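You operate a simulated robot arm through the tools that you are given. There is no shell and no other tool. Be economical: measure what you need, move in short steps, check, and stop when the job is done.

The job below is to be done with a simulated robot arm. You get a single attempt, and the scene is never put back.

Task
Push the red book clear, mop up the juice, refill the white mug.
Fine: book thirteen to twenty-three centimetres toward the wall first; blue cloth, then on the orange pad; from the black jug, about half, none spilt; jug back where it stood; other books stay, the black mug stays empty. Set down upright: black jug.

The check looks at the end state, three seconds after you hand in, the way a careful person would. Anything else that was tipped, shoved, dropped, spilled or broken makes it a failure. Flat cloth is picked up by pressing the open fingertips on it (5 to 10 N) and closing them slowly along it; thin cloth reads only 2 to 8 mm in the jaws.

Robot
A 7-joint arm with a two-finger parallel gripper, fixed in place. Base frame: the origin is at the foot of the arm, x ahead of it, y to its left, z up; the work surface is at about z = 0.75. Lengths are in m, angles in degrees, forces in N, time in s.
With the tool pointing down near the work surface it reaches from about 0.2 to 0.74 m from the base axis. Its first joint turns from -166.0 to 166.0 degrees. Payload 1.57 kg.
The tool frame sits at the grasp point between the pads (the TCP): z along the fingers, y along the line on which they close. The tips reach 0.03 m beyond it. The gripper opens to 0.11 m. The fingers are 0.024 m wide and 0.012 m thick; the gripper's body (0.048 by 0.112 m) begins 0.078 m behind the TCP.
Orientation is that of the tool frame in the base frame, as a unit quaternion [x, y, z, w]. With the fingers straight down and closing along the base's y, the tool's x points along the base's -x, its y along +y and its z along -z.

Tools
- The arm moves only by the tool play_rows. Its argument "commands" is a list of rows, each an object (a shift or turn left out is 0, a gripper value left out holds the last) with "slide": the shift along the tool's x, y, z in m, a list of three; "delta_rot": the turn, a rotation vector about the tool's x, y, z in rad, a list of three; "jaw": the finger opening in m, from 0 to 0.11. In form: [{"slide": [x, y, z], "delta_rot": [rx, ry, rz], "jaw": jaw}, ...]. A call has 1 to 10 rows; each row is the pose to reach, as a shift and turn from the pose commanded when the call began, along the tool's axes at that moment. Each row takes 0.2 s and may step no farther than 0.05 m and 8.6 degrees from the row before; otherwise, or with a gripper value out of range, the whole call is refused. A pose out of reach is approached as far as the arm can. The call stops where the force on the tool passes 40 N (or 10 N more than at its start, if that is more) or the arm is blocked; 0.2 s more then pass. Each finger travels about 0.045 m/s and halts on what it meets, pressing with about 40 N; the grip force reading is that of the motor and also rises with nothing between the fingers. The clock runs only during rows and for 0.2 s after the last one: add rows that repeat a pose to give the fingers time. The reply holds the time, the measured pose of the TCP, the force on the tool along the base axes, the opening and the grip force, in the units named above and with some noise, with the torque about the TCP (base axes, N m) and any sound that the robot's microphone picked up.
- Cameras (640 x 400 px; columns grow to the right, rows downward): "scene" is fixed at [0.049, -0.6501, 1.4944]; the picture's right is [0.58, -0.81, 0.00], its down [-0.73, -0.52, -0.45] and it looks along [0.37, 0.26, -0.89] (base axes); focal length 214 px, centre (320, 200). "wrist" rides on the gripper at [0.07, 0.016, -0.141] in the tool frame; the picture's right is [-0.23, 0.97, 0.00], its down [-0.86, -0.20, -0.48] and it looks along [-0.47, -0.11, 0.88] (tool axes); focal length 222 px, centre (320, 200). There is no depth. A picture from a camera that has moved, and an enlarged one, comes with that camera's place and axes in the base frame and with its lens.
- get_image(camera): a new picture of that camera. The clock stands still meanwhile.
- slide_trunk(by): slides the trunk up (or, below 0, down) by that many m; the arm rides with it, the base frame stays. It gives what a move gives, with no picture.
- close_up(camera, box): a new picture of the part [left, top, right, bottom] of that camera's present view, enlarged. The clock stands still meanwhile.
- close_job(): hands the job in; it is judged then, once.

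Go step by step. Nothing tells you positions but the pictures and the camera data: compare them with the known pose of the tool, close in by small moves and look again before you grip or let go. The budget is 120 turns and 68 pictures, counting those below and the enlarged ones. Unless the task says otherwise, let go and move clear before handing in.

The tools are called after "Emit:" as a command line: name --argument value ..., lists and objects as JSON in quotes. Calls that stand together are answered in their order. play_rows: Moves the arm, as the interface text tells. Its arguments: {"type":"object","properties":{"commands":{"type":"array"}},"required":["commands"]} The other tools are called the same way: slide_trunk (by) slides the trunk up or down; get_image (camera) takes a picture; close_up (camera, box) takes an enlarged picture of a part of a camera's view; close_job () hands the job in.

At the start:

```text
clock: 0.0
ee_pos: [0.2032, -0.3395, 1.1459]
tcp_rot: [0.0, 1.0, 0.0, 0.001]
wrist_force: [-0.7, 0.2, 0.1]
ft_torque: [0.01, 0.01, -0.01]
finger_gap: 0.1101
finger_force: 0.1
trunk travel left (down, up): [-0.525, 0.065]
```

scene: 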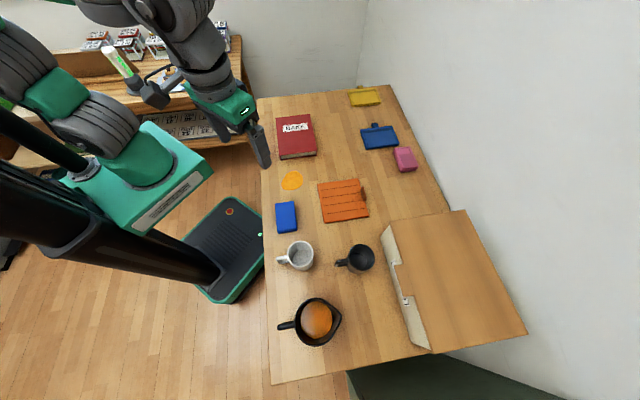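
wrist: 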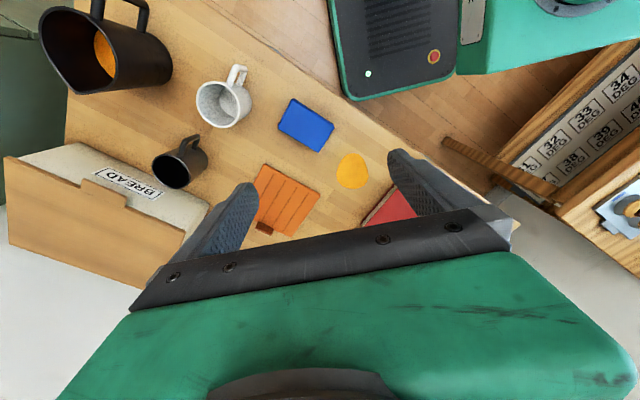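

The table's near edge runs diagonally at about 45°, with the wall along (+x, −y). The book is near (0.56, −0.16), the juice near (0.36, −0.29), the cloth near (0.23, −0.37) and the pad near (0.41, −0.51). I'll enlarge the views to measure before moving.

Emit:
close_up --camera "scene" --box '[240, 80, 420, 200]'

Emit:
close_up --camera "scene" --box '[250, 230, 400, 360]'

Emit:
close_up --camera "wrist" --box '[0, 0, 280, 200]'

```text
3.33 times, centred on (330, 140) of scene
camera zoom: at [0.049, -0.6501, 1.4944], right [0.58, -0.81, 0.0], down [-0.73, -0.52, -0.45], along [0.37, 0.26, -0.89], focal length 715 px, centre (287, 400)
```

zoom: 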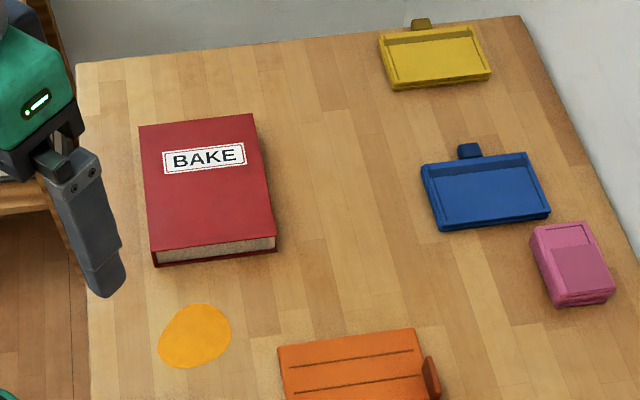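

```text
3.08 times, centred on (325, 295) of scene
camera zoom: at [0.049, -0.6501, 1.4944], right [0.58, -0.81, 0.0], down [-0.73, -0.52, -0.45], along [0.37, 0.26, -0.89], focal length 660 px, centre (305, -92)
```

zoom: 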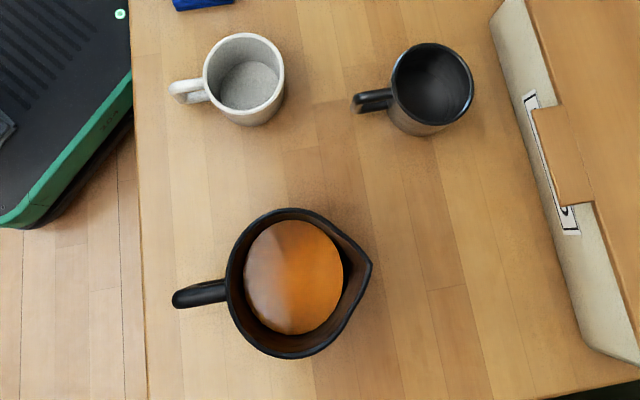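

```text
2.00 times, centred on (140, 100) of wrist
camera zoom: at [0.1347, -0.3231, 1.2893], right [0.23, 0.97, 0.0], down [0.86, -0.2, 0.48], along [0.47, -0.11, -0.88], focal length 444 px, centre (680, 400)
```

zoom: 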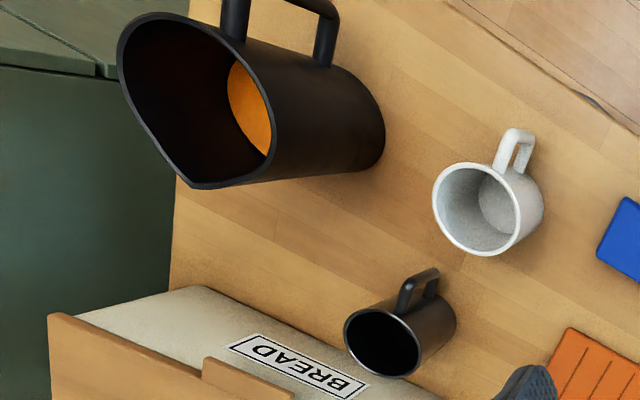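

The book spans about 0.16 m across and 0.22 m along, and is 0.03 m thick. I'll turn the tool 45° so its y axis runs along the table edge, then lower the trunk.

Emit:
play_rows --commands '[{"delta_rot": [0, 0, 0.131]}, {"delta_rot": [0, 0, 0.262]}, {"delta_rot": [0, 0, 0.393]}, {"delta_rot": [0, 0, 0.524]}, {"delta_rot": [0, 0, 0.655]}, {"delta_rot": [0, 0, 0.7854]}, {"delta_rot": [0, 0, 0.7854]}]'

Emit:
slide_trunk --by -0.22

```text
clock: 1.6
ee_pos: [0.2053, -0.3414, 1.1468]
tcp_rot: [0.383, 0.924, 0.0, 0.0]
wrist_force: [-0.2, -0.4, 0.2]
ft_torque: [0.02, 0.02, 0.03]
finger_gap: 0.1099
finger_force: 0.1
trunk travel left (down, up): [-0.525, 0.065]
```

```text
clock: 3.9
ee_pos: [0.2039, -0.3416, 0.9266]
tcp_rot: [0.382, 0.924, 0.001, -0.001]
wrist_force: [0.2, 0.3, 0.4]
ft_torque: [-0.03, 0.01, -0.02]
finger_gap: 0.1099
finger_force: 0.0
trunk travel left (down, up): [-0.305, 0.285]
```

The tool y axis now runs along the table edge, and nothing stands between me and the book. I'll move along the edge to the near side of the book.

Emit:
play_rows --commands '[{"slide": [0.004, 0.048, 0]}, {"slide": [0.008, 0.096, 0]}, {"slide": [0.012, 0.144, 0]}, {"slide": [0.016, 0.192, 0]}, {"slide": [0.018, 0.24, 0]}, {"slide": [0.018, 0.288, 0]}, {"slide": [0.018, 0.336, 0]}, {"slide": [0.018, 0.377, 0]}, {"slide": [0.018, 0.377, 0.03]}, {"slide": [0.018, 0.377, 0.06]}]'

Emit:
get_image --camera "scene"

Emit:
get_image --camera "wrist"

```text
clock: 6.1
ee_pos: [0.4603, -0.0613, 0.8673]
tcp_rot: [0.383, 0.924, -0.001, 0.0]
wrist_force: [0.7, 0.7, 0.3]
ft_torque: [0.03, -0.01, -0.04]
finger_gap: 0.11
finger_force: 0.0
trunk travel left (down, up): [-0.305, 0.285]
```

```text
62 pictures are left
```

scene: 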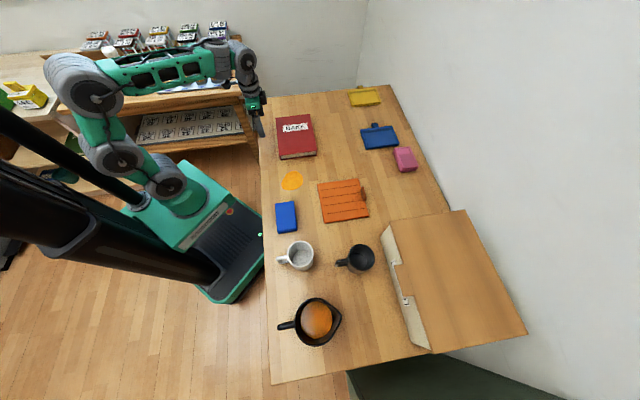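

```text
61 pictures are left
camera wrist: at [0.4213, -0.0009, 1.0097], right [0.85, 0.53, 0.0], down [0.46, -0.75, 0.48], along [0.25, -0.41, -0.88], focal length 222 px, centre (320, 200)
```

wrist: 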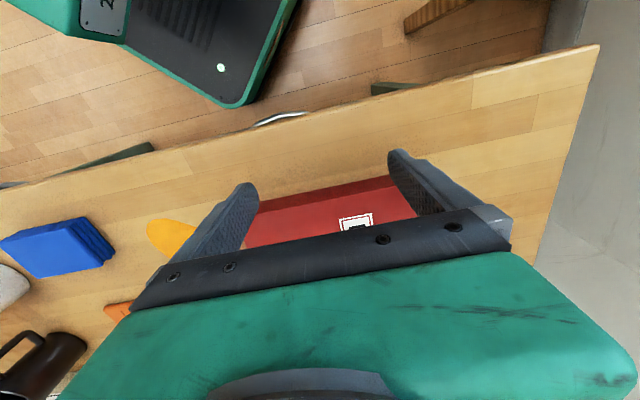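

The tool is on the near side of the book with about 4 cm of clearance, and the fingers straddle its centre. I'll lower the tips close to the table.

Emit:
play_rows --commands '[{"slide": [0, 0, 0.03]}, {"slide": [0, 0, 0.06]}, {"slide": [0, 0, 0.077]}, {"slide": [0, 0, 0.077]}, {"slide": [-0.02, 0, 0.077]}]'

Emit:
close_up --camera "scene" --box '[230, 80, 410, 200]'

```text
clock: 7.3
ee_pos: [0.4697, -0.0744, 0.7895]
tcp_rot: [0.383, 0.924, 0.0, 0.001]
wrist_force: [0.0, -0.2, 0.2]
ft_torque: [-0.06, -0.03, -0.01]
finger_gap: 0.1101
finger_force: 0.0
trunk travel left (down, up): [-0.305, 0.285]
```

```text
3.33 times, centred on (320, 140) of scene
camera zoom: at [0.049, -0.6501, 1.4944], right [0.58, -0.81, 0.0], down [-0.73, -0.52, -0.45], along [0.37, 0.26, -0.89], focal length 715 px, centre (320, 400)
```

zoom: 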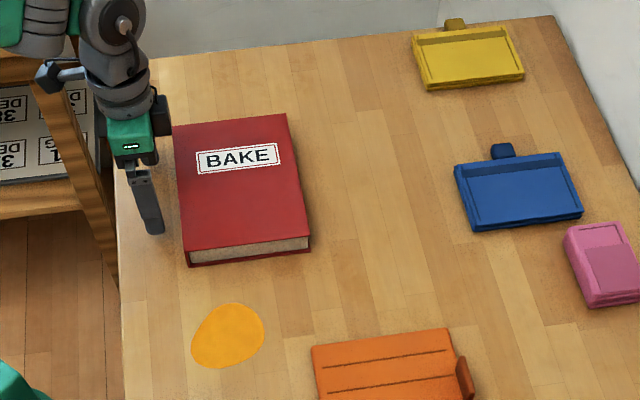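

The fingertips are beside the spine with no contact yet. I'll push slowly toward the wall.

Emit:
play_rows --commands '[{"slide": [-0.013, 0, 0]}, {"slide": [-0.026, 0, 0]}, {"slide": [-0.039, 0, 0]}, {"slide": [-0.052, 0, 0]}, {"slide": [-0.065, 0, 0]}, {"slide": [-0.078, 0, 0]}, {"slide": [-0.091, 0, 0]}, {"slide": [-0.104, 0, 0]}, {"slide": [-0.117, 0, 0]}, {"slide": [-0.13, 0, 0]}]'

Emit:
close_up --camera "scene" --box '[230, 80, 410, 200]'

```text
clock: 9.5
ee_pos: [0.5669, -0.1694, 0.7904]
tcp_rot: [0.383, 0.924, 0.0, 0.0]
wrist_force: [-0.8, 1.1, 0.8]
ft_torque: [0.07, 0.0, -0.03]
finger_gap: 0.1101
finger_force: 0.1
trunk travel left (down, up): [-0.305, 0.285]
```

```text
3.33 times, centred on (320, 140) of scene
camera zoom: at [0.049, -0.6501, 1.4944], right [0.58, -0.81, 0.0], down [-0.73, -0.52, -0.45], along [0.37, 0.26, -0.89], focal length 715 px, centre (320, 400)
```

zoom: 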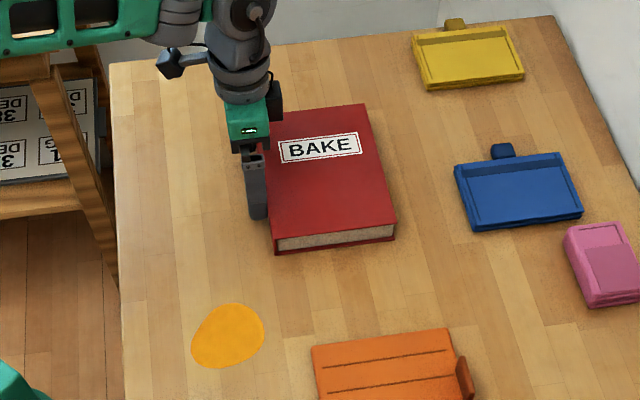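

The book has moved about 11 cm without turning. I'll push another 6 cm, then back off.

Emit:
play_rows --commands '[{"slide": [-0.012, 0, 0]}, {"slide": [-0.024, 0, 0]}, {"slide": [-0.036, 0, 0]}, {"slide": [-0.048, 0, 0]}, {"slide": [-0.06, 0, 0]}, {"slide": [-0.06, 0, 0]}, {"slide": [-0.03, 0, 0]}, {"slide": [0.01, 0, 0]}, {"slide": [0.02, 0, -0.04]}, {"slide": [0.02, 0, -0.08]}]'

Emit:
close_up --camera "scene" --box '[230, 80, 410, 200]'

```text
clock: 11.7
ee_pos: [0.5491, -0.1539, 0.8698]
tcp_rot: [0.382, 0.924, 0.0, -0.001]
wrist_force: [-0.4, 0.2, 0.0]
ft_torque: [-0.02, 0.01, 0.04]
finger_gap: 0.1099
finger_force: 0.0
trunk travel left (down, up): [-0.305, 0.285]
```

```text
3.33 times, centred on (320, 140) of scene
camera zoom: at [0.049, -0.6501, 1.4944], right [0.58, -0.81, 0.0], down [-0.73, -0.52, -0.45], along [0.37, 0.26, -0.89], focal length 715 px, centre (320, 400)
```

zoom: 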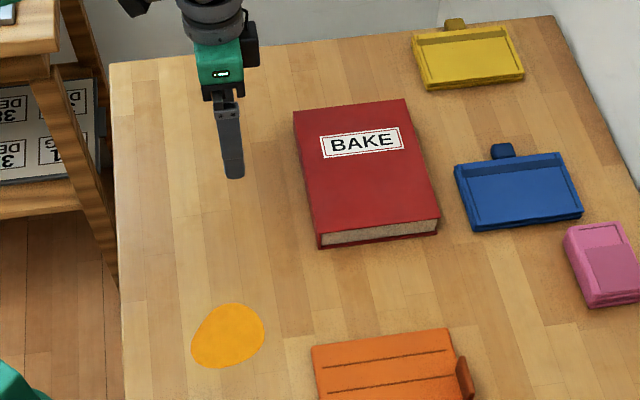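

The book moved about 17 cm, square, and clear of the other items. Next I'll go above the blue cloth.

Emit:
play_rows --commands '[{"slide": [0.01, -0.045, -0.02]}, {"slide": [0.02, -0.09, -0.03]}, {"slide": [0.03, -0.135, -0.03]}, {"slide": [0.04, -0.18, -0.03]}, {"slide": [0.05, -0.225, -0.03]}, {"slide": [0.06, -0.27, -0.03]}, {"slide": [0.07, -0.315, -0.03]}, {"slide": [0.076, -0.36, -0.03]}, {"slide": [0.076, -0.382, -0.03]}, {"slide": [0.076, -0.382, -0.03]}]'

Emit:
get_image --camera "wrist"

Emit:
close_up --camera "scene" --box '[250, 160, 380, 240]'

```text
refused: row 1 steps farther than a row can; nothing moved
```

```text
57 pictures are left
camera wrist: at [0.5119, -0.093, 1.0122], right [0.85, 0.53, 0.0], down [0.46, -0.75, 0.48], along [0.25, -0.41, -0.88], focal length 222 px, centre (320, 200)
```

wrist: 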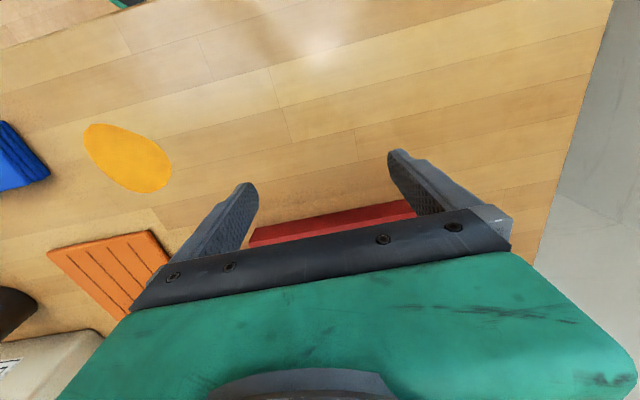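

```text
4.92 times, centred on (315, 200) of scene
camera zoom: at [0.049, -0.6501, 1.4944], right [0.58, -0.81, 0.0], down [-0.73, -0.52, -0.45], along [0.37, 0.26, -0.89], focal length 1056 px, centre (345, 200)
```

zoom: 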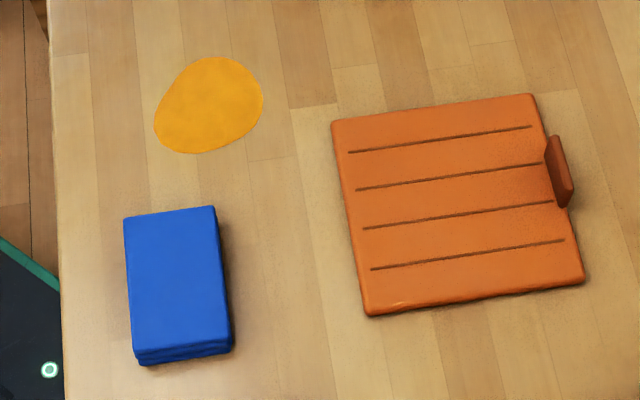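

That call was refused because a step was too long. The folded cloth is about 7 × 10 cm and roughly 2 cm thick, so I'll retry with smaller steps.

Emit:
play_rows --commands '[{"slide": [0.008, -0.04, -0.015]}, {"slide": [0.016, -0.08, -0.03]}, {"slide": [0.024, -0.12, -0.03]}, {"slide": [0.032, -0.16, -0.03]}, {"slide": [0.04, -0.2, -0.03]}, {"slide": [0.048, -0.24, -0.03]}, {"slide": [0.056, -0.28, -0.03]}, {"slide": [0.066, -0.32, -0.03]}, {"slide": [0.076, -0.36, -0.03]}, {"slide": [0.076, -0.382, -0.03]}]'

Emit:
play_rows --commands '[{"delta_rot": [0, 0, -0.145]}, {"delta_rot": [0, 0, -0.29]}, {"delta_rot": [0, 0, -0.435]}, {"delta_rot": [0, 0, -0.58]}, {"delta_rot": [0, 0, -0.725]}, {"delta_rot": [0, 0, -0.87]}, {"delta_rot": [0, 0, -1.015]}]'

Emit:
play_rows --commands '[{"delta_rot": [0, 0, -0.145]}, {"delta_rot": [0, 0, -0.29]}, {"delta_rot": [0, 0, -0.435]}, {"delta_rot": [0, 0, -0.556]}, {"delta_rot": [0, 0, -0.556]}]'

Emit:
get_image --camera "wrist"

```text
clock: 13.9
ee_pos: [0.2281, -0.3706, 0.9012]
tcp_rot: [0.383, 0.924, 0.0, 0.001]
wrist_force: [0.3, -0.2, 0.7]
ft_torque: [-0.02, 0.01, -0.02]
finger_gap: 0.1102
finger_force: 0.1
trunk travel left (down, up): [-0.305, 0.285]
```

```text
clock: 15.5
ee_pos: [0.2268, -0.3686, 0.9008]
tcp_rot: [-0.116, 0.993, 0.0, 0.0]
wrist_force: [0.6, -1.0, 0.3]
ft_torque: [-0.01, 0.02, 0.0]
finger_gap: 0.1101
finger_force: 0.0
trunk travel left (down, up): [-0.305, 0.285]
```

```text
clock: 16.7
ee_pos: [0.2255, -0.3693, 0.901]
tcp_rot: [-0.383, 0.924, 0.001, 0.0]
wrist_force: [-0.9, 0.4, -0.4]
ft_torque: [-0.03, 0.01, -0.01]
finger_gap: 0.1101
finger_force: 0.1
trunk travel left (down, up): [-0.305, 0.285]
```

```text
55 pictures are left
camera wrist: at [0.1657, -0.4068, 1.0429], right [-0.53, 0.85, 0.0], down [0.74, 0.47, 0.48], along [0.41, 0.25, -0.88], focal length 222 px, centre (320, 200)
```

wrist: 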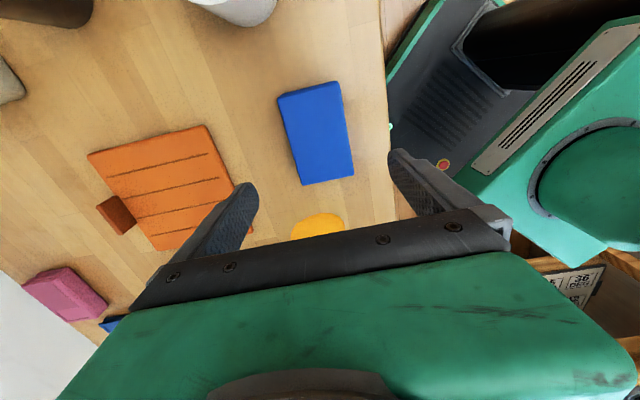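

The cloth is aligned with the edge and centred at about (0.223, −0.376), 7 cm across the jaws. I'll centre on it and descend with the jaws open around it.

Emit:
play_rows --commands '[{"slide": [0.006, -0.003, 0.03]}, {"slide": [0.006, -0.003, 0.06]}, {"slide": [0.006, -0.003, 0.08]}, {"slide": [0.006, -0.003, 0.1]}, {"slide": [0.006, -0.003, 0.108]}, {"slide": [0.006, -0.003, 0.108]}]'

Emit:
get_image --camera "wrist"

Emit:
close_up --camera "scene" --box '[250, 160, 380, 240]'

```text
clock: 18.1
ee_pos: [0.2242, -0.376, 0.7936]
tcp_rot: [-0.383, 0.924, 0.0, 0.0]
wrist_force: [-0.3, 0.1, -0.7]
ft_torque: [0.0, 0.02, -0.02]
finger_gap: 0.1101
finger_force: 0.1
trunk travel left (down, up): [-0.305, 0.285]
```

```text
54 pictures are left
camera wrist: at [0.1644, -0.4137, 0.9354], right [-0.53, 0.85, 0.0], down [0.75, 0.46, 0.48], along [0.41, 0.25, -0.88], focal length 222 px, centre (320, 200)
```

wrist: 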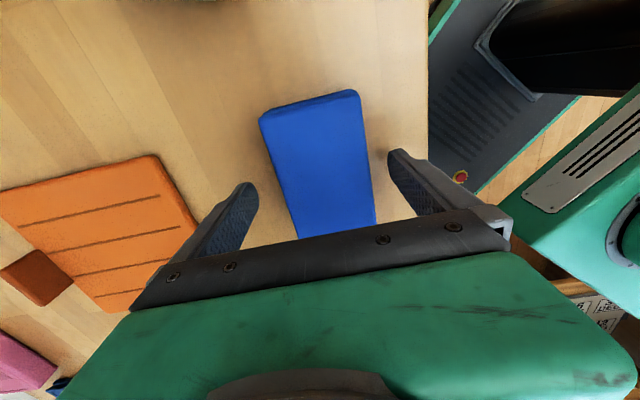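

```text
4.92 times, centred on (315, 200) of scene
camera zoom: at [0.049, -0.6501, 1.4944], right [0.58, -0.81, 0.0], down [-0.73, -0.52, -0.45], along [0.37, 0.26, -0.89], focal length 1056 px, centre (345, 200)
```

zoom: 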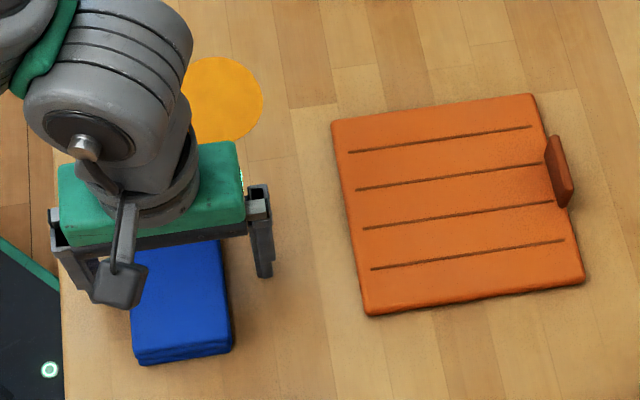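

The jaws straddle the cloth with clearance on both sides. I'll drop 4 mm and close slowly.

Emit:
play_rows --commands '[{"slide": [0, 0, 0.004]}, {"slide": [0, 0, 0.004], "jaw": 0.1}, {"slide": [0, 0, 0.004], "jaw": 0.09}, {"slide": [0, 0, 0.004], "jaw": 0.08}, {"slide": [0, 0, 0.004], "jaw": 0.07}, {"slide": [0, 0, 0.004], "jaw": 0.065}, {"slide": [0, 0, 0.004], "jaw": 0.06}, {"slide": [0, 0, 0.004], "jaw": 0.06}]'

Emit:
get_image --camera "wrist"

```text
clock: 19.9
ee_pos: [0.224, -0.3757, 0.7905]
tcp_rot: [-0.383, 0.924, 0.0, 0.0]
wrist_force: [0.1, -0.3, 0.1]
ft_torque: [-0.02, 0.03, 0.02]
finger_gap: 0.0689
finger_force: 39.8
trunk travel left (down, up): [-0.305, 0.285]
```

```text
52 pictures are left
camera wrist: at [0.1637, -0.4142, 0.9313], right [-0.53, 0.85, 0.0], down [0.75, 0.46, 0.48], along [0.41, 0.25, -0.88], focal length 222 px, centre (320, 200)
```

wrist: 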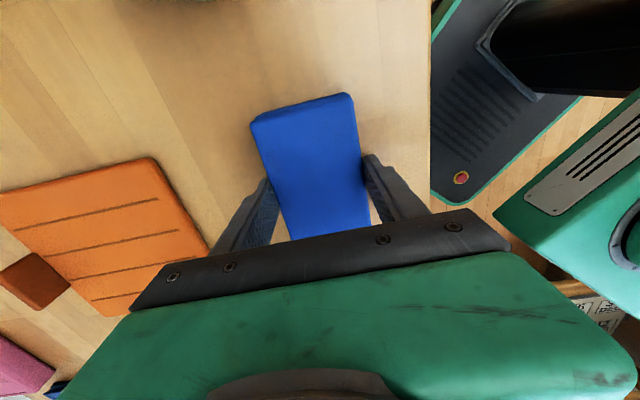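

The cloth is held firmly at 69 mm. I'll lift it, carry it to the juice and lower it on top.

Emit:
play_rows --commands '[{"slide": [0, 0, -0.03]}, {"slide": [0, 0, -0.06]}, {"slide": [-0.04, -0.01, -0.06]}, {"slide": [-0.08, -0.02, -0.06]}, {"slide": [-0.12, -0.03, -0.06]}, {"slide": [-0.161, -0.038, -0.06]}, {"slide": [-0.161, -0.038, -0.06]}]'

Emit:
get_image --camera "wrist"

Emit:
close_up --camera "scene" --box '[250, 140, 380, 220]'

```text
clock: 21.5
ee_pos: [0.3638, -0.2905, 0.8498]
tcp_rot: [-0.383, 0.924, 0.0, 0.0]
wrist_force: [0.3, -0.3, -1.1]
ft_torque: [-0.01, 0.01, -0.01]
finger_gap: 0.069
finger_force: 40.3
trunk travel left (down, up): [-0.305, 0.285]
```

```text
51 pictures are left
camera wrist: at [0.3029, -0.3285, 0.9921], right [-0.53, 0.85, 0.0], down [0.75, 0.46, 0.48], along [0.41, 0.25, -0.88], focal length 222 px, centre (320, 200)
```

wrist: 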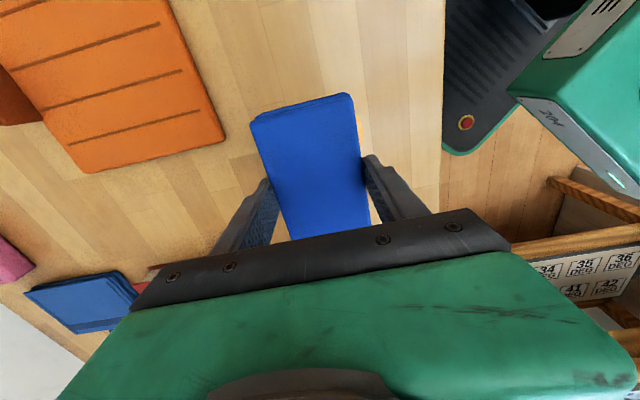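

```text
4.92 times, centred on (315, 180) of scene
camera zoom: at [0.049, -0.6501, 1.4944], right [0.58, -0.81, 0.0], down [-0.73, -0.52, -0.45], along [0.37, 0.26, -0.89], focal length 1056 px, centre (345, 298)
```

zoom: 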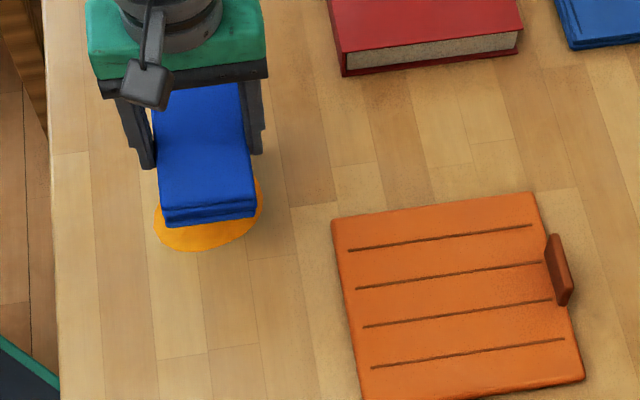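

The cloth is level and over the puddle. I'll lower it gently to feel for contact.

Emit:
play_rows --commands '[{"slide": [0, 0, 0.03]}, {"slide": [0, 0, 0.05]}, {"slide": [0, 0, 0.057]}, {"slide": [0, 0, 0.06]}, {"slide": [0, 0, 0.061]}]'

```text
clock: 22.7
ee_pos: [0.364, -0.2916, 0.7883]
tcp_rot: [-0.383, 0.924, -0.002, 0.001]
wrist_force: [-4.9, -1.1, 16.9]
ft_torque: [0.3, 0.54, 0.1]
finger_gap: 0.0688
finger_force: 40.2
trunk travel left (down, up): [-0.305, 0.285]
```

The cloth is pressing at about 17 N. I'll ease off slightly and wipe across and along the puddle.

Emit:
play_rows --commands '[{"slide": [0.02, 0, -0.0007]}, {"slide": [0.035, 0.015, -0.0007]}, {"slide": [0.035, 0.03, -0.0007]}, {"slide": [0.01, 0.03, -0.0007]}, {"slide": [-0.015, 0.03, -0.0007]}, {"slide": [-0.035, 0.03, -0.0007]}, {"slide": [-0.035, 0.01, -0.0007]}, {"slide": [-0.035, -0.01, -0.0007]}, {"slide": [-0.035, -0.03, -0.0007]}, {"slide": [-0.015, -0.03, -0.0007]}]'

Emit:
play_rows --commands '[{"slide": [0.025, 0, 0]}, {"slide": [0.05, 0, 0]}, {"slide": [0.05, 0.02, 0]}, {"slide": [0.05, 0.03, 0]}, {"slide": [0.025, 0.03, 0]}, {"slide": [0, 0.03, 0]}, {"slide": [-0.02, 0.03, 0]}, {"slide": [-0.02, 0.03, -0.03]}, {"slide": [-0.02, 0.03, -0.07]}, {"slide": [-0.02, 0.03, -0.1]}]'

Emit:
get_image --camera "scene"

```text
clock: 24.9
ee_pos: [0.4, -0.2989, 0.7895]
tcp_rot: [-0.383, 0.924, -0.001, 0.0]
wrist_force: [3.7, 3.7, 14.2]
ft_torque: [0.43, -0.01, -0.11]
finger_gap: 0.069
finger_force: 39.8
trunk travel left (down, up): [-0.305, 0.285]
```

```text
clock: 27.1
ee_pos: [0.3916, -0.2618, 0.8882]
tcp_rot: [-0.383, 0.924, 0.001, -0.001]
wrist_force: [0.1, -0.7, 0.0]
ft_torque: [0.01, 0.02, -0.01]
finger_gap: 0.0687
finger_force: 40.1
trunk travel left (down, up): [-0.305, 0.285]
```

```text
49 pictures are left
```

scene: 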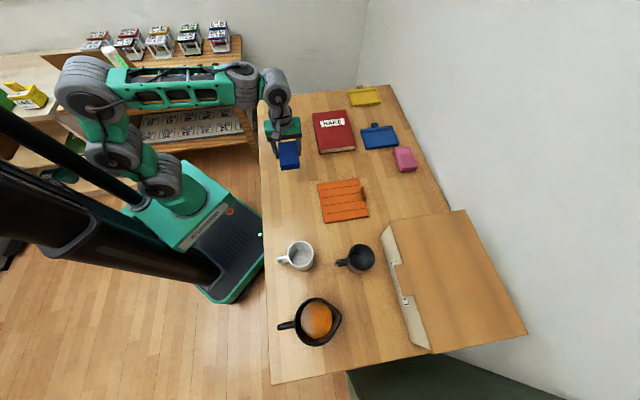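

The puddle looks gone, and I'll verify that once the arm is out of the way. I'll carry the cloth over the orange pad.

Emit:
play_rows --commands '[{"slide": [0.028, -0.029, 0]}, {"slide": [0.056, -0.058, 0]}, {"slide": [0.084, -0.087, 0]}, {"slide": [0.112, -0.116, 0]}, {"slide": [0.14, -0.145, 0]}, {"slide": [0.169, -0.173, 0]}, {"slide": [0.169, -0.173, 0]}]'

Emit:
close_up --camera "scene" --box '[255, 150, 385, 230]'

Emit:
get_image --camera "wrist"

```text
clock: 28.7
ee_pos: [0.3907, -0.5071, 0.8862]
tcp_rot: [-0.383, 0.924, 0.001, 0.0]
wrist_force: [0.3, -0.5, -1.0]
ft_torque: [0.02, 0.0, 0.03]
finger_gap: 0.0687
finger_force: 40.5
trunk travel left (down, up): [-0.305, 0.285]
```

```text
4.92 times, centred on (320, 190) of scene
camera zoom: at [0.049, -0.6501, 1.4944], right [0.58, -0.81, 0.0], down [-0.73, -0.52, -0.45], along [0.37, 0.26, -0.89], focal length 1056 px, centre (320, 249)
```

zoom: 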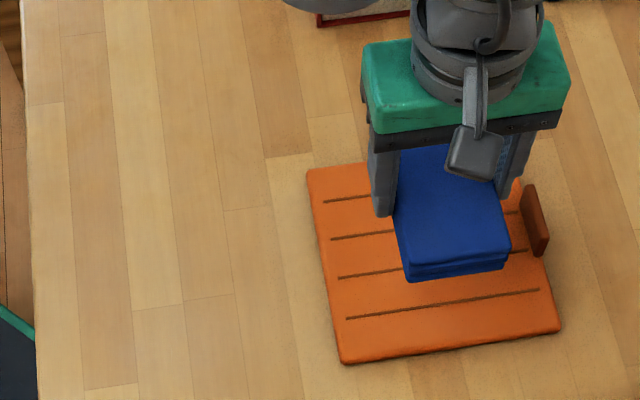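

```text
47 pictures are left
camera wrist: at [0.3305, -0.5446, 1.0291], right [-0.53, 0.85, 0.0], down [0.75, 0.46, 0.48], along [0.41, 0.25, -0.88], focal length 222 px, centre (320, 200)
```

wrist: 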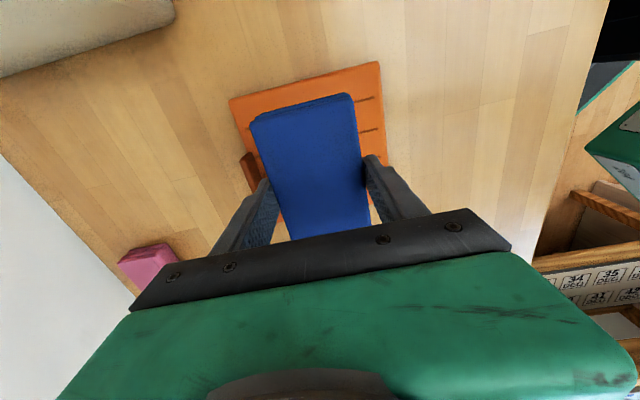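

The table where the juice was is clean. The cloth is centred over the pad, clear of its knob, so I'll lower it until it touches.

Emit:
play_rows --commands '[{"slide": [0, 0.004, 0.03]}, {"slide": [0, 0.004, 0.055]}, {"slide": [0, 0.004, 0.065]}, {"slide": [0, 0.004, 0.07]}, {"slide": [0, 0.004, 0.074]}]'

```text
clock: 29.9
ee_pos: [0.3884, -0.5043, 0.8121]
tcp_rot: [-0.383, 0.924, -0.001, -0.001]
wrist_force: [1.1, -0.3, -0.5]
ft_torque: [0.0, 0.03, 0.03]
finger_gap: 0.0689
finger_force: 40.6
trunk travel left (down, up): [-0.305, 0.285]
```

Emit:
play_rows --commands '[{"slide": [0, 0, 0.003]}, {"slide": [0, 0, 0.006]}, {"slide": [0, 0, 0.008]}, {"slide": [0, 0, 0.008]}]'

Emit:
close_up --camera "scene" --box '[255, 150, 385, 230]'

```text
clock: 30.9
ee_pos: [0.3896, -0.5024, 0.8052]
tcp_rot: [-0.382, 0.924, 0.0, 0.0]
wrist_force: [0.4, -0.3, -0.1]
ft_torque: [0.0, 0.01, -0.01]
finger_gap: 0.0689
finger_force: 39.9
trunk travel left (down, up): [-0.305, 0.285]
```

```text
4.92 times, centred on (320, 190) of scene
camera zoom: at [0.049, -0.6501, 1.4944], right [0.58, -0.81, 0.0], down [-0.73, -0.52, -0.45], along [0.37, 0.26, -0.89], focal length 1056 px, centre (320, 249)
```

zoom: 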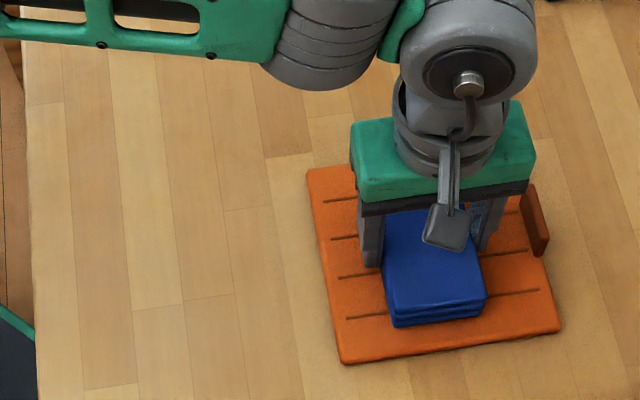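

There is no contact yet. I'll shift 1 cm inward and keep easing down.

Emit:
play_rows --commands '[{"slide": [-0.012, 0, 0]}, {"slide": [-0.012, 0, 0.002]}, {"slide": [-0.012, 0, 0.004]}, {"slide": [-0.012, 0, 0.005]}, {"slide": [-0.012, 0, 0.005]}]'

```text
clock: 32.1
ee_pos: [0.3988, -0.494, 0.8011]
tcp_rot: [-0.383, 0.924, 0.0, 0.0]
wrist_force: [-1.3, 0.8, 1.7]
ft_torque: [0.07, 0.01, 0.0]
finger_gap: 0.0687
finger_force: 39.6
trunk travel left (down, up): [-0.305, 0.285]
```

Emit:
play_rows --commands '[{"slide": [0, 0, 0.001]}, {"slide": [0, 0, 0.001]}]'

```text
clock: 32.7
ee_pos: [0.3993, -0.495, 0.7996]
tcp_rot: [-0.383, 0.924, -0.001, 0.001]
wrist_force: [0.4, 2.3, 7.3]
ft_torque: [0.16, -0.02, 0.07]
finger_gap: 0.0688
finger_force: 40.1
trunk travel left (down, up): [-0.305, 0.285]
```

The cloth rests on the pad. I'll release gently and lift clear.

Emit:
play_rows --commands '[{"jaw": 0.075}, {"jaw": 0.085}, {"jaw": 0.09}, {"jaw": 0.09}, {"slide": [0, 0, -0.03]}, {"slide": [0, 0, -0.07]}, {"slide": [0, 0, -0.11]}, {"slide": [0, 0, -0.15]}, {"slide": [0, 0.04, -0.17]}, {"slide": [0, 0.08, -0.19]}]'

Emit:
get_image --camera "scene"

Emit:
get_image --camera "wrist"

```text
clock: 34.9
ee_pos: [0.3397, -0.4374, 0.9924]
tcp_rot: [-0.382, 0.924, 0.001, 0.0]
wrist_force: [-0.3, 0.0, 0.5]
ft_torque: [0.01, 0.05, 0.02]
finger_gap: 0.0899
finger_force: 0.0
trunk travel left (down, up): [-0.305, 0.285]
```

```text
45 pictures are left
```

scene: 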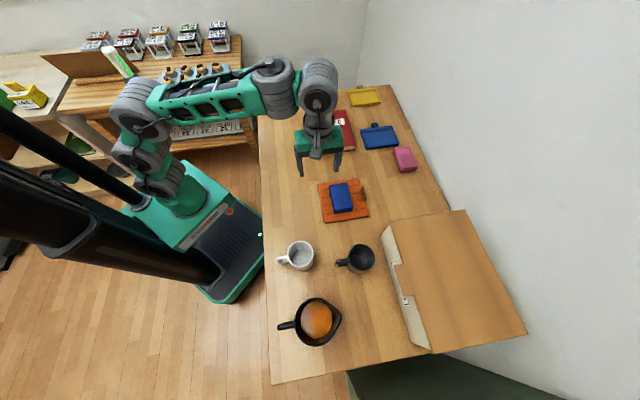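

```text
44 pictures are left
camera wrist: at [0.2801, -0.4758, 1.135], right [-0.53, 0.85, 0.0], down [0.75, 0.46, 0.48], along [0.41, 0.25, -0.88], focal length 222 px, centre (320, 200)
```

wrist: 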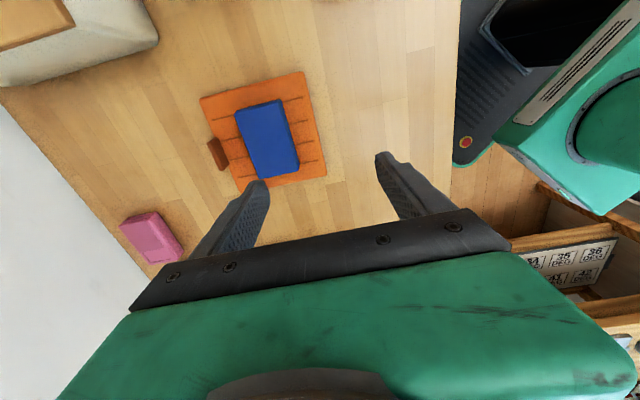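

The cloth is on the pad and the puddle is gone. Next is the jug. I make it about 13 cm wide and 14.5 cm tall, with its rim centred near (0.02, −0.66). That is too wide for the jaws, so I'll take it by the handle, which points at the robot. First I'll turn the tool so the camera faces the right way.

Emit:
play_rows --commands '[{"delta_rot": [0, 0, -0.145]}, {"delta_rot": [0, 0, -0.29]}, {"delta_rot": [0, 0, -0.435]}, {"delta_rot": [0, 0, -0.58]}, {"delta_rot": [0, 0, -0.725]}, {"delta_rot": [0, 0, -0.87]}, {"delta_rot": [0, 0, -1.015]}, {"delta_rot": [0, 0, -1.16]}, {"delta_rot": [0, 0, -1.305]}, {"delta_rot": [0, 0, -1.45]}]'

Emit:
play_rows --commands '[{"delta_rot": [0, 0, -0.12]}, {"delta_rot": [0, 0, -0.12]}]'

```text
clock: 37.1
ee_pos: [0.3388, -0.4345, 0.9815]
tcp_rot: [0.889, -0.459, -0.001, 0.002]
wrist_force: [1.9, 0.1, -1.0]
ft_torque: [0.02, 0.05, 0.0]
finger_gap: 0.09
finger_force: 0.1
out of reach, approached as far as the arm can: row 10
trunk travel left (down, up): [-0.305, 0.285]
```

```text
clock: 37.7
ee_pos: [0.3375, -0.4313, 0.9729]
tcp_rot: [0.924, -0.382, 0.0, 0.001]
wrist_force: [0.3, 0.8, -0.7]
ft_torque: [0.03, -0.01, 0.0]
finger_gap: 0.09
finger_force: 0.1
out of reach, approached as far as the arm can: row 1, 2
trunk travel left (down, up): [-0.305, 0.285]
```

That orientation is at the wrist's limit and the position sagged, so I'll turn back to the one where tool x points toward the robot. That sits mid-range for the wrist.

Emit:
play_rows --commands '[{"delta_rot": [0, 0, 0.145]}, {"delta_rot": [0, 0, 0.29]}, {"delta_rot": [0, 0, 0.435]}, {"delta_rot": [0, 0, 0.58]}, {"delta_rot": [0, 0, 0.725]}, {"delta_rot": [0, 0, 0.87]}, {"delta_rot": [0, 0, 1.015]}, {"delta_rot": [0, 0, 1.16]}, {"delta_rot": [0, 0, 1.305]}, {"delta_rot": [0, 0, 1.45]}]'

Emit:
play_rows --commands '[{"delta_rot": [0, 0, 0.145]}, {"delta_rot": [0, 0, 0.29]}, {"delta_rot": [0, 0, 0.435]}, {"delta_rot": [0, 0, 0.58]}, {"delta_rot": [0, 0, 0.725]}, {"delta_rot": [0, 0, 0.87]}, {"delta_rot": [0, 0, 1.015]}, {"delta_rot": [0, 0, 1.16]}, {"delta_rot": [0, 0, 1.305]}, {"delta_rot": [0, 0, 1.45]}]'

Emit:
play_rows --commands '[{"delta_rot": [0, 0, 0.125]}, {"delta_rot": [0, 0, 0.243]}, {"delta_rot": [0, 0, 0.243]}]'

```text
clock: 39.9
ee_pos: [0.3373, -0.4307, 0.9733]
tcp_rot: [-0.437, 0.899, 0.0, 0.0]
wrist_force: [0.9, 0.1, -0.2]
ft_torque: [0.01, 0.03, -0.02]
finger_gap: 0.0901
finger_force: 0.1
trunk travel left (down, up): [-0.305, 0.285]
```

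```text
clock: 42.1
ee_pos: [0.3363, -0.4331, 0.9729]
tcp_rot: [0.27, 0.963, 0.0, 0.001]
wrist_force: [0.0, -0.1, 0.9]
ft_torque: [0.02, 0.01, -0.02]
finger_gap: 0.0901
finger_force: 0.1
trunk travel left (down, up): [-0.305, 0.285]
```

```text
clock: 42.9
ee_pos: [0.337, -0.4313, 0.9748]
tcp_rot: [0.384, 0.923, 0.0, -0.001]
wrist_force: [0.2, 0.1, 0.0]
ft_torque: [0.0, 0.05, 0.02]
finger_gap: 0.0901
finger_force: 0.1
trunk travel left (down, up): [-0.305, 0.285]
```

Orientation is restored. I'll travel above the mugs to the robot side of the jug and look at its handle.

Emit:
play_rows --commands '[{"slide": [0.0243, -0.0333, -0.003]}, {"slide": [0.0486, -0.0666, -0.006]}, {"slide": [0.0729, -0.1, -0.009]}, {"slide": [0.0972, -0.1333, -0.012]}, {"slide": [0.1215, -0.1667, -0.015]}, {"slide": [0.1458, -0.2, -0.018]}, {"slide": [0.17, -0.2333, -0.021]}, {"slide": [0.1944, -0.2667, -0.024]}, {"slide": [0.2187, -0.3, -0.025]}, {"slide": [0.243, -0.333, -0.025]}]'

Emit:
get_image --camera "wrist"

Emit:
get_image --camera "scene"

```text
clock: 45.1
ee_pos: [-0.0717, -0.4964, 0.9951]
tcp_rot: [0.383, 0.924, 0.0, 0.0]
wrist_force: [0.7, 0.6, -0.4]
ft_torque: [-0.01, 0.05, 0.01]
finger_gap: 0.09
finger_force: 0.2
trunk travel left (down, up): [-0.305, 0.285]
```

```text
43 pictures are left
camera wrist: at [-0.1086, -0.4354, 1.1369], right [0.85, 0.53, 0.0], down [0.46, -0.75, 0.48], along [0.25, -0.41, -0.88], focal length 222 px, centre (320, 200)
```

wrist: 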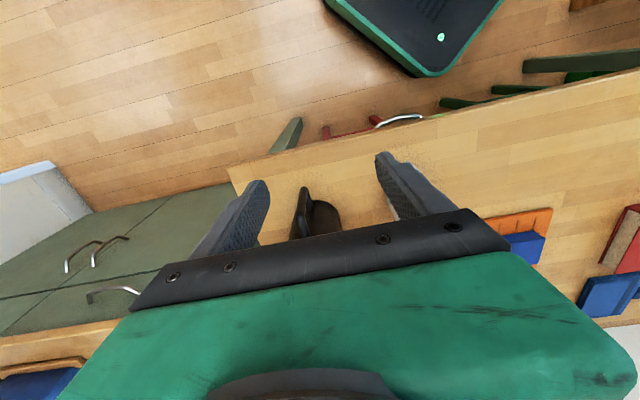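

```text
42 pictures are left
```

scene: 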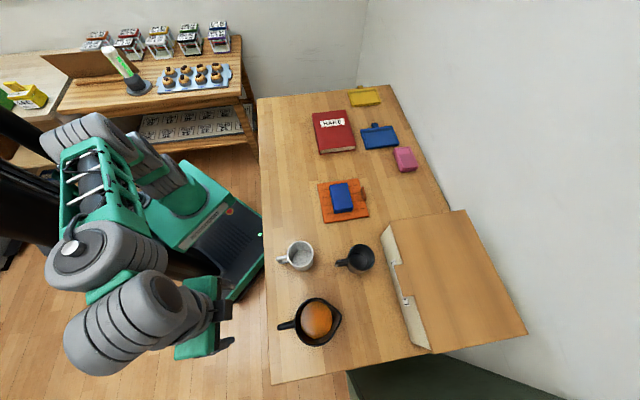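

The puddle is confirmed gone. Next I'll tilt the tool about 45° to point at the handle, shifting along to line up with it.

Emit:
play_rows --commands '[{"delta_rot": [0, -0.131, 0], "slide": [0, -0.01, 0]}, {"delta_rot": [0, -0.262, 0], "slide": [0, -0.02, 0]}, {"delta_rot": [0, -0.393, 0], "slide": [0, -0.03, 0]}, {"delta_rot": [0, -0.524, 0], "slide": [0, -0.04, 0]}, {"delta_rot": [0, -0.655, 0], "slide": [0, -0.05, 0]}, {"delta_rot": [0, -0.785, 0], "slide": [0, -0.05, 0]}, {"delta_rot": [0, -0.785, 0], "slide": [0, -0.05, 0]}]'

Emit:
get_image --camera "wrist"

Emit:
get_image --camera "scene"

```text
clock: 46.7
ee_pos: [-0.0922, -0.5267, 0.9966]
tcp_rot: [0.373, 0.894, -0.101, 0.225]
wrist_force: [0.7, -0.3, -0.1]
ft_torque: [-0.01, 0.0, 0.01]
finger_gap: 0.09
finger_force: 0.1
out of reach, approached as far as the arm can: row 1, 4, 5, 6, 7
trunk travel left (down, up): [-0.305, 0.285]
```

```text
41 pictures are left
camera wrist: at [-0.1705, -0.4225, 1.0887], right [0.84, 0.54, 0.1], down [0.23, -0.5, 0.83], along [0.5, -0.67, -0.55], focal length 222 px, centre (320, 200)
```

wrist: 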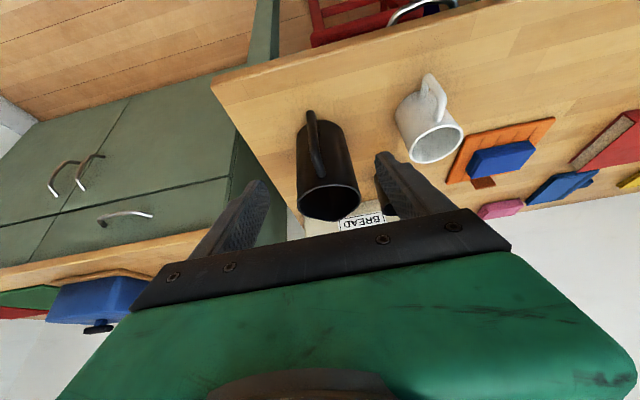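

```text
40 pictures are left
```

scene: 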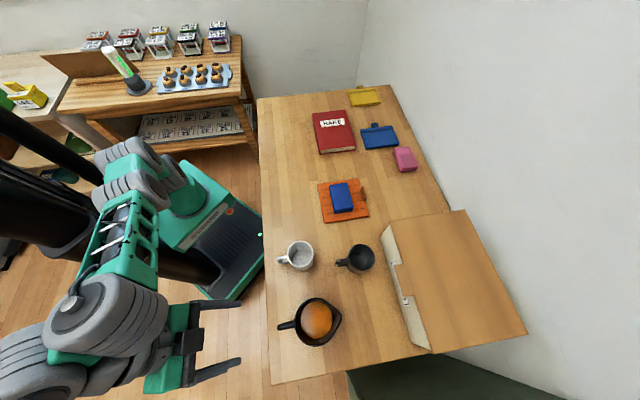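

At this spot the tilt saturates near 29°, which still works for gripping the handle. Pouring needs the opposite tilt, so before gripping anything I'll dry-run the pouring pose empty. First I'll bring the tool back to vertical.

Emit:
play_rows --commands '[{"delta_rot": [0, 0.131, 0]}, {"delta_rot": [0, 0.262, 0]}, {"delta_rot": [0, 0.393, 0]}, {"delta_rot": [0, 0.524, 0]}, {"delta_rot": [0, 0.655, 0]}, {"delta_rot": [0, 0.785, 0]}, {"delta_rot": [0, 0.785, 0]}]'

```text
clock: 48.3
ee_pos: [-0.091, -0.52, 0.9914]
tcp_rot: [0.383, 0.912, 0.05, -0.135]
wrist_force: [-1.0, -0.2, 0.7]
ft_torque: [0.01, -0.03, 0.02]
finger_gap: 0.0897
finger_force: 0.0
out of reach, approached as far as the arm can: row 6, 7
trunk travel left (down, up): [-0.305, 0.285]
```

It reads 17° past vertical, so commands start from the pose actually reached. I'll move to the pouring spot near the white mug and try tilting further.

Emit:
play_rows --commands '[{"slide": [-0.011, 0.04, -0.011]}, {"slide": [-0.022, 0.08, -0.022]}, {"slide": [-0.033, 0.12, -0.033]}, {"slide": [-0.0412, 0.157, -0.0435]}, {"slide": [-0.0412, 0.157, -0.0435], "delta_rot": [0, 0.13, 0]}, {"slide": [-0.0412, 0.157, -0.0435], "delta_rot": [0, 0.26, 0]}, {"slide": [-0.0412, 0.157, -0.0435], "delta_rot": [0, 0.39, 0]}, {"slide": [-0.0412, 0.157, -0.0435], "delta_rot": [0, 0.5, 0]}]'

```text
clock: 49.5
ee_pos: [0.0619, -0.4509, 1.0206]
tcp_rot: [0.377, 0.913, 0.053, -0.148]
wrist_force: [-1.1, -9.3, -27.1]
ft_torque: [0.67, -0.06, 0.0]
finger_gap: 0.09
finger_force: 0.1
out of reach, approached as far as the arm can: row 5
trunk travel left (down, up): [-0.305, 0.285]
stopped in row 5: the force on the tool passed its limit at 167 N (the readings are from after the stop); the commanded pose is now the measured one
```

Something was touched with a high force. I'll look before moving again.

Emit:
get_image --camera "scene"

Emit:
get_image --camera "wrist"

```text
39 pictures are left
```

scene: 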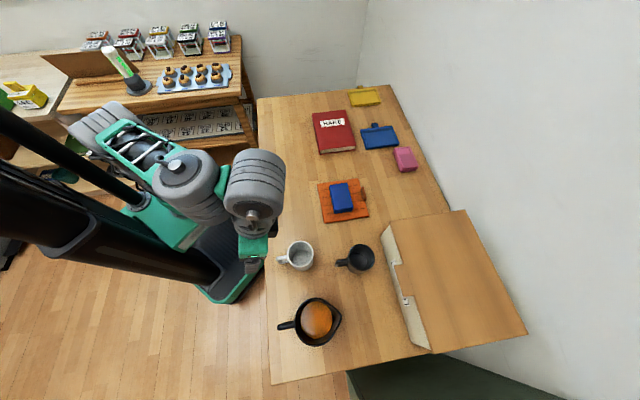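

```text
38 pictures are left
camera wrist: at [0.0594, -0.4208, 1.1776], right [0.84, 0.54, -0.08], down [0.54, -0.82, 0.19], along [0.04, -0.21, -0.98], focal length 222 px, centre (320, 200)
```

wrist: 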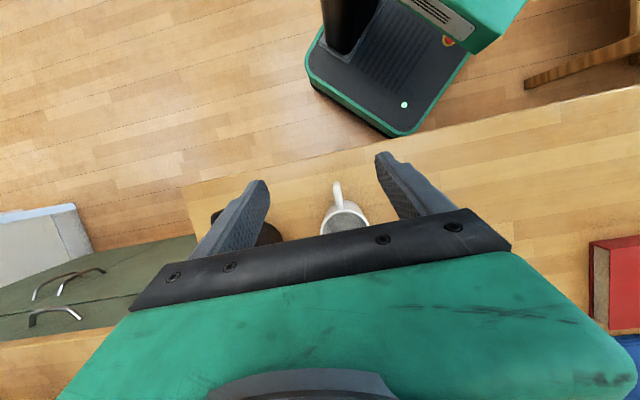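

Nothing on the table was disturbed; the hand ran into the arm's own folded links. I'll untilt, then try the opposite approach: reach the flipped yaw by turning the wrist the other way. Then the pour can happen with the tool pointing outward, which suits the arm.

Emit:
play_rows --commands '[{"delta_rot": [0, -0.1, 0]}, {"delta_rot": [0, -0.2, 0]}, {"delta_rot": [0, -0.31, 0]}, {"delta_rot": [0, -0.31, 0]}]'

```text
clock: 50.5
ee_pos: [0.0628, -0.4499, 1.02]
tcp_rot: [0.38, 0.925, -0.006, -0.007]
wrist_force: [-0.6, 0.6, 0.2]
ft_torque: [-0.02, -0.01, 0.01]
finger_gap: 0.09
finger_force: 0.1
trunk travel left (down, up): [-0.305, 0.285]
```

Emit:
play_rows --commands '[{"slide": [-0.03, -0.035, 0]}, {"slide": [-0.06, -0.07, 0]}, {"slide": [-0.06, -0.07, 0], "delta_rot": [0, 0, 0.145]}, {"slide": [-0.06, -0.07, 0], "delta_rot": [0, 0, 0.29]}, {"slide": [-0.06, -0.07, 0], "delta_rot": [0, 0, 0.435]}, {"slide": [-0.06, -0.07, 0], "delta_rot": [0, 0, 0.58]}, {"slide": [-0.06, -0.07, 0], "delta_rot": [0, 0, 0.725]}, {"slide": [-0.06, -0.07, 0], "delta_rot": [0, 0, 0.87]}, {"slide": [-0.06, -0.07, 0], "delta_rot": [0, 0, 1.015]}]'

Emit:
play_rows --commands '[{"delta_rot": [0, 0, 0.145]}, {"delta_rot": [0, 0, 0.29]}, {"delta_rot": [0, 0, 0.435]}, {"delta_rot": [0, 0, 0.58]}, {"delta_rot": [0, 0, 0.725]}, {"delta_rot": [0, 0, 0.87]}, {"delta_rot": [0, 0, 1.015]}, {"delta_rot": [0, 0, 1.16]}]'

Emit:
play_rows --commands '[{"delta_rot": [0, 0, 0.145]}, {"delta_rot": [0, 0, 0.29]}, {"delta_rot": [0, 0, 0.435]}, {"delta_rot": [0, 0, 0.58]}, {"delta_rot": [0, 0, 0.725]}, {"delta_rot": [0, 0, 0.87]}, {"delta_rot": [0, 0, 0.967]}, {"delta_rot": [0, 0, 0.967]}]'

```text
clock: 52.5
ee_pos: [0.0561, -0.5411, 1.0215]
tcp_rot: [0.783, 0.622, -0.007, -0.003]
wrist_force: [0.1, -0.1, -0.6]
ft_torque: [-0.01, 0.0, -0.05]
finger_gap: 0.09
finger_force: 0.1
trunk travel left (down, up): [-0.305, 0.285]
```

```text
clock: 54.3
ee_pos: [0.056, -0.5425, 1.0198]
tcp_rot: [0.996, 0.092, -0.008, 0.001]
wrist_force: [0.9, 0.6, -0.3]
ft_torque: [0.0, 0.02, 0.0]
finger_gap: 0.0901
finger_force: 0.0
trunk travel left (down, up): [-0.305, 0.285]
```

```text
clock: 56.1
ee_pos: [0.0559, -0.5421, 1.0204]
tcp_rot: [0.924, -0.382, -0.007, 0.005]
wrist_force: [0.4, 0.0, 0.3]
ft_torque: [0.01, 0.03, 0.01]
finger_gap: 0.0902
finger_force: 0.1
trunk travel left (down, up): [-0.305, 0.285]
```

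The flipped yaw works this way round. I'll move above the handle and look.

Emit:
play_rows --commands '[{"slide": [-0.015, 0.04, 0]}, {"slide": [-0.03, 0.08, 0]}, {"slide": [-0.038, 0.106, 0], "delta_rot": [0, 0.016, 0]}, {"slide": [-0.038, 0.106, 0], "delta_rot": [0, 0.016, 0]}]'

Emit:
get_image --camera "wrist"

Emit:
close_up --camera "scene" --box '[230, 250, 370, 360]'

```text
clock: 57.1
ee_pos: [-0.0431, -0.5813, 1.0173]
tcp_rot: [0.925, -0.38, 0.001, 0.009]
wrist_force: [1.0, 1.0, 0.7]
ft_torque: [-0.03, 0.01, 0.05]
finger_gap: 0.0901
finger_force: 0.1
out of reach, approached as far as the arm can: row 3, 4
trunk travel left (down, up): [-0.305, 0.285]
```

```text
37 pictures are left
camera wrist: at [-0.0049, -0.6389, 1.1602], right [-0.85, -0.53, 0.01], down [-0.46, 0.75, 0.47], along [-0.26, 0.39, -0.88], focal length 222 px, centre (320, 200)
```

wrist: 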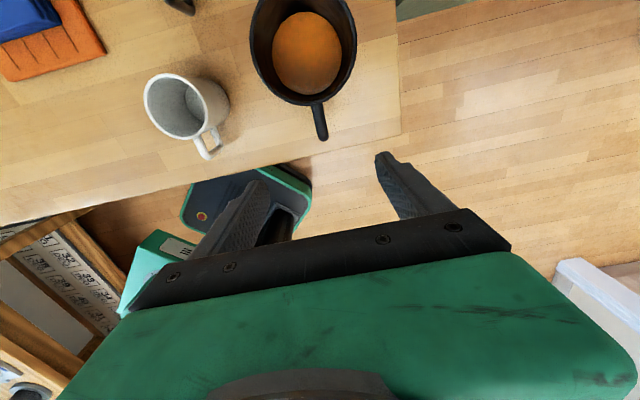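

```text
3.64 times, centred on (300, 305) of scene
camera zoom: at [0.049, -0.6501, 1.4944], right [0.58, -0.81, 0.0], down [-0.73, -0.52, -0.45], along [0.37, 0.26, -0.89], focal length 780 px, centre (393, -182)
```

zoom: 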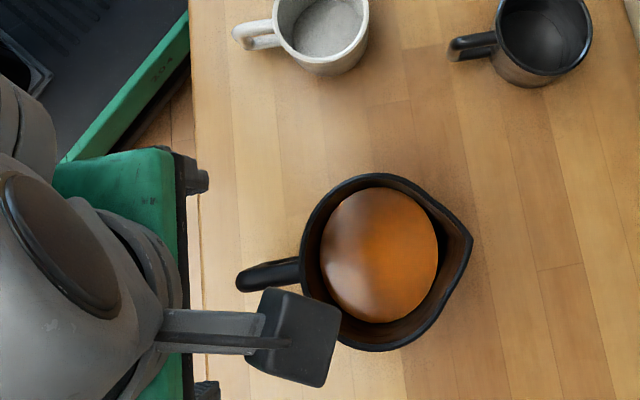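

The handle is clear in view: top at about w = 0.39–0.43 and s = −0.45, and roughly 14 mm wide. I'll centre over it and start down.

Emit:
play_rows --commands '[{"slide": [0.016, 0.0085, 0]}, {"slide": [0.016, 0.0085, 0.03]}, {"slide": [0.016, 0.0085, 0.06]}, {"slide": [0.016, 0.0085, 0.085]}, {"slide": [0.016, 0.0085, 0.085]}]'

Emit:
get_image --camera "wrist"

```text
clock: 58.3
ee_pos: [-0.0395, -0.6016, 0.9302]
tcp_rot: [0.924, -0.382, 0.001, 0.008]
wrist_force: [-0.4, 0.1, -0.7]
ft_torque: [-0.03, -0.02, -0.03]
finger_gap: 0.0902
finger_force: 0.0
out of reach, approached as far as the arm can: row 1
trunk travel left (down, up): [-0.305, 0.285]
```

```text
35 pictures are left
camera wrist: at [-0.0013, -0.659, 1.074], right [-0.85, -0.53, 0.01], down [-0.46, 0.75, 0.47], along [-0.26, 0.39, -0.88], focal length 222 px, centre (320, 200)
```

wrist: 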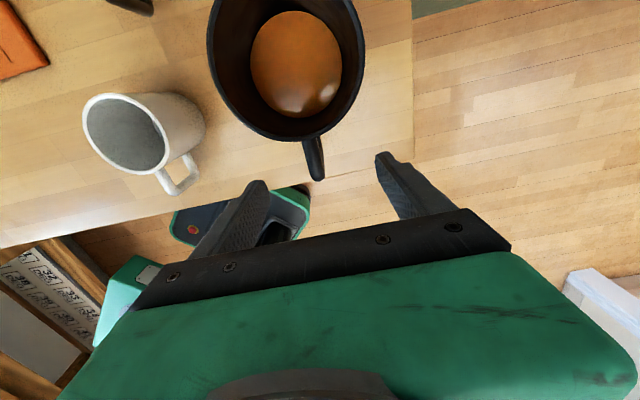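

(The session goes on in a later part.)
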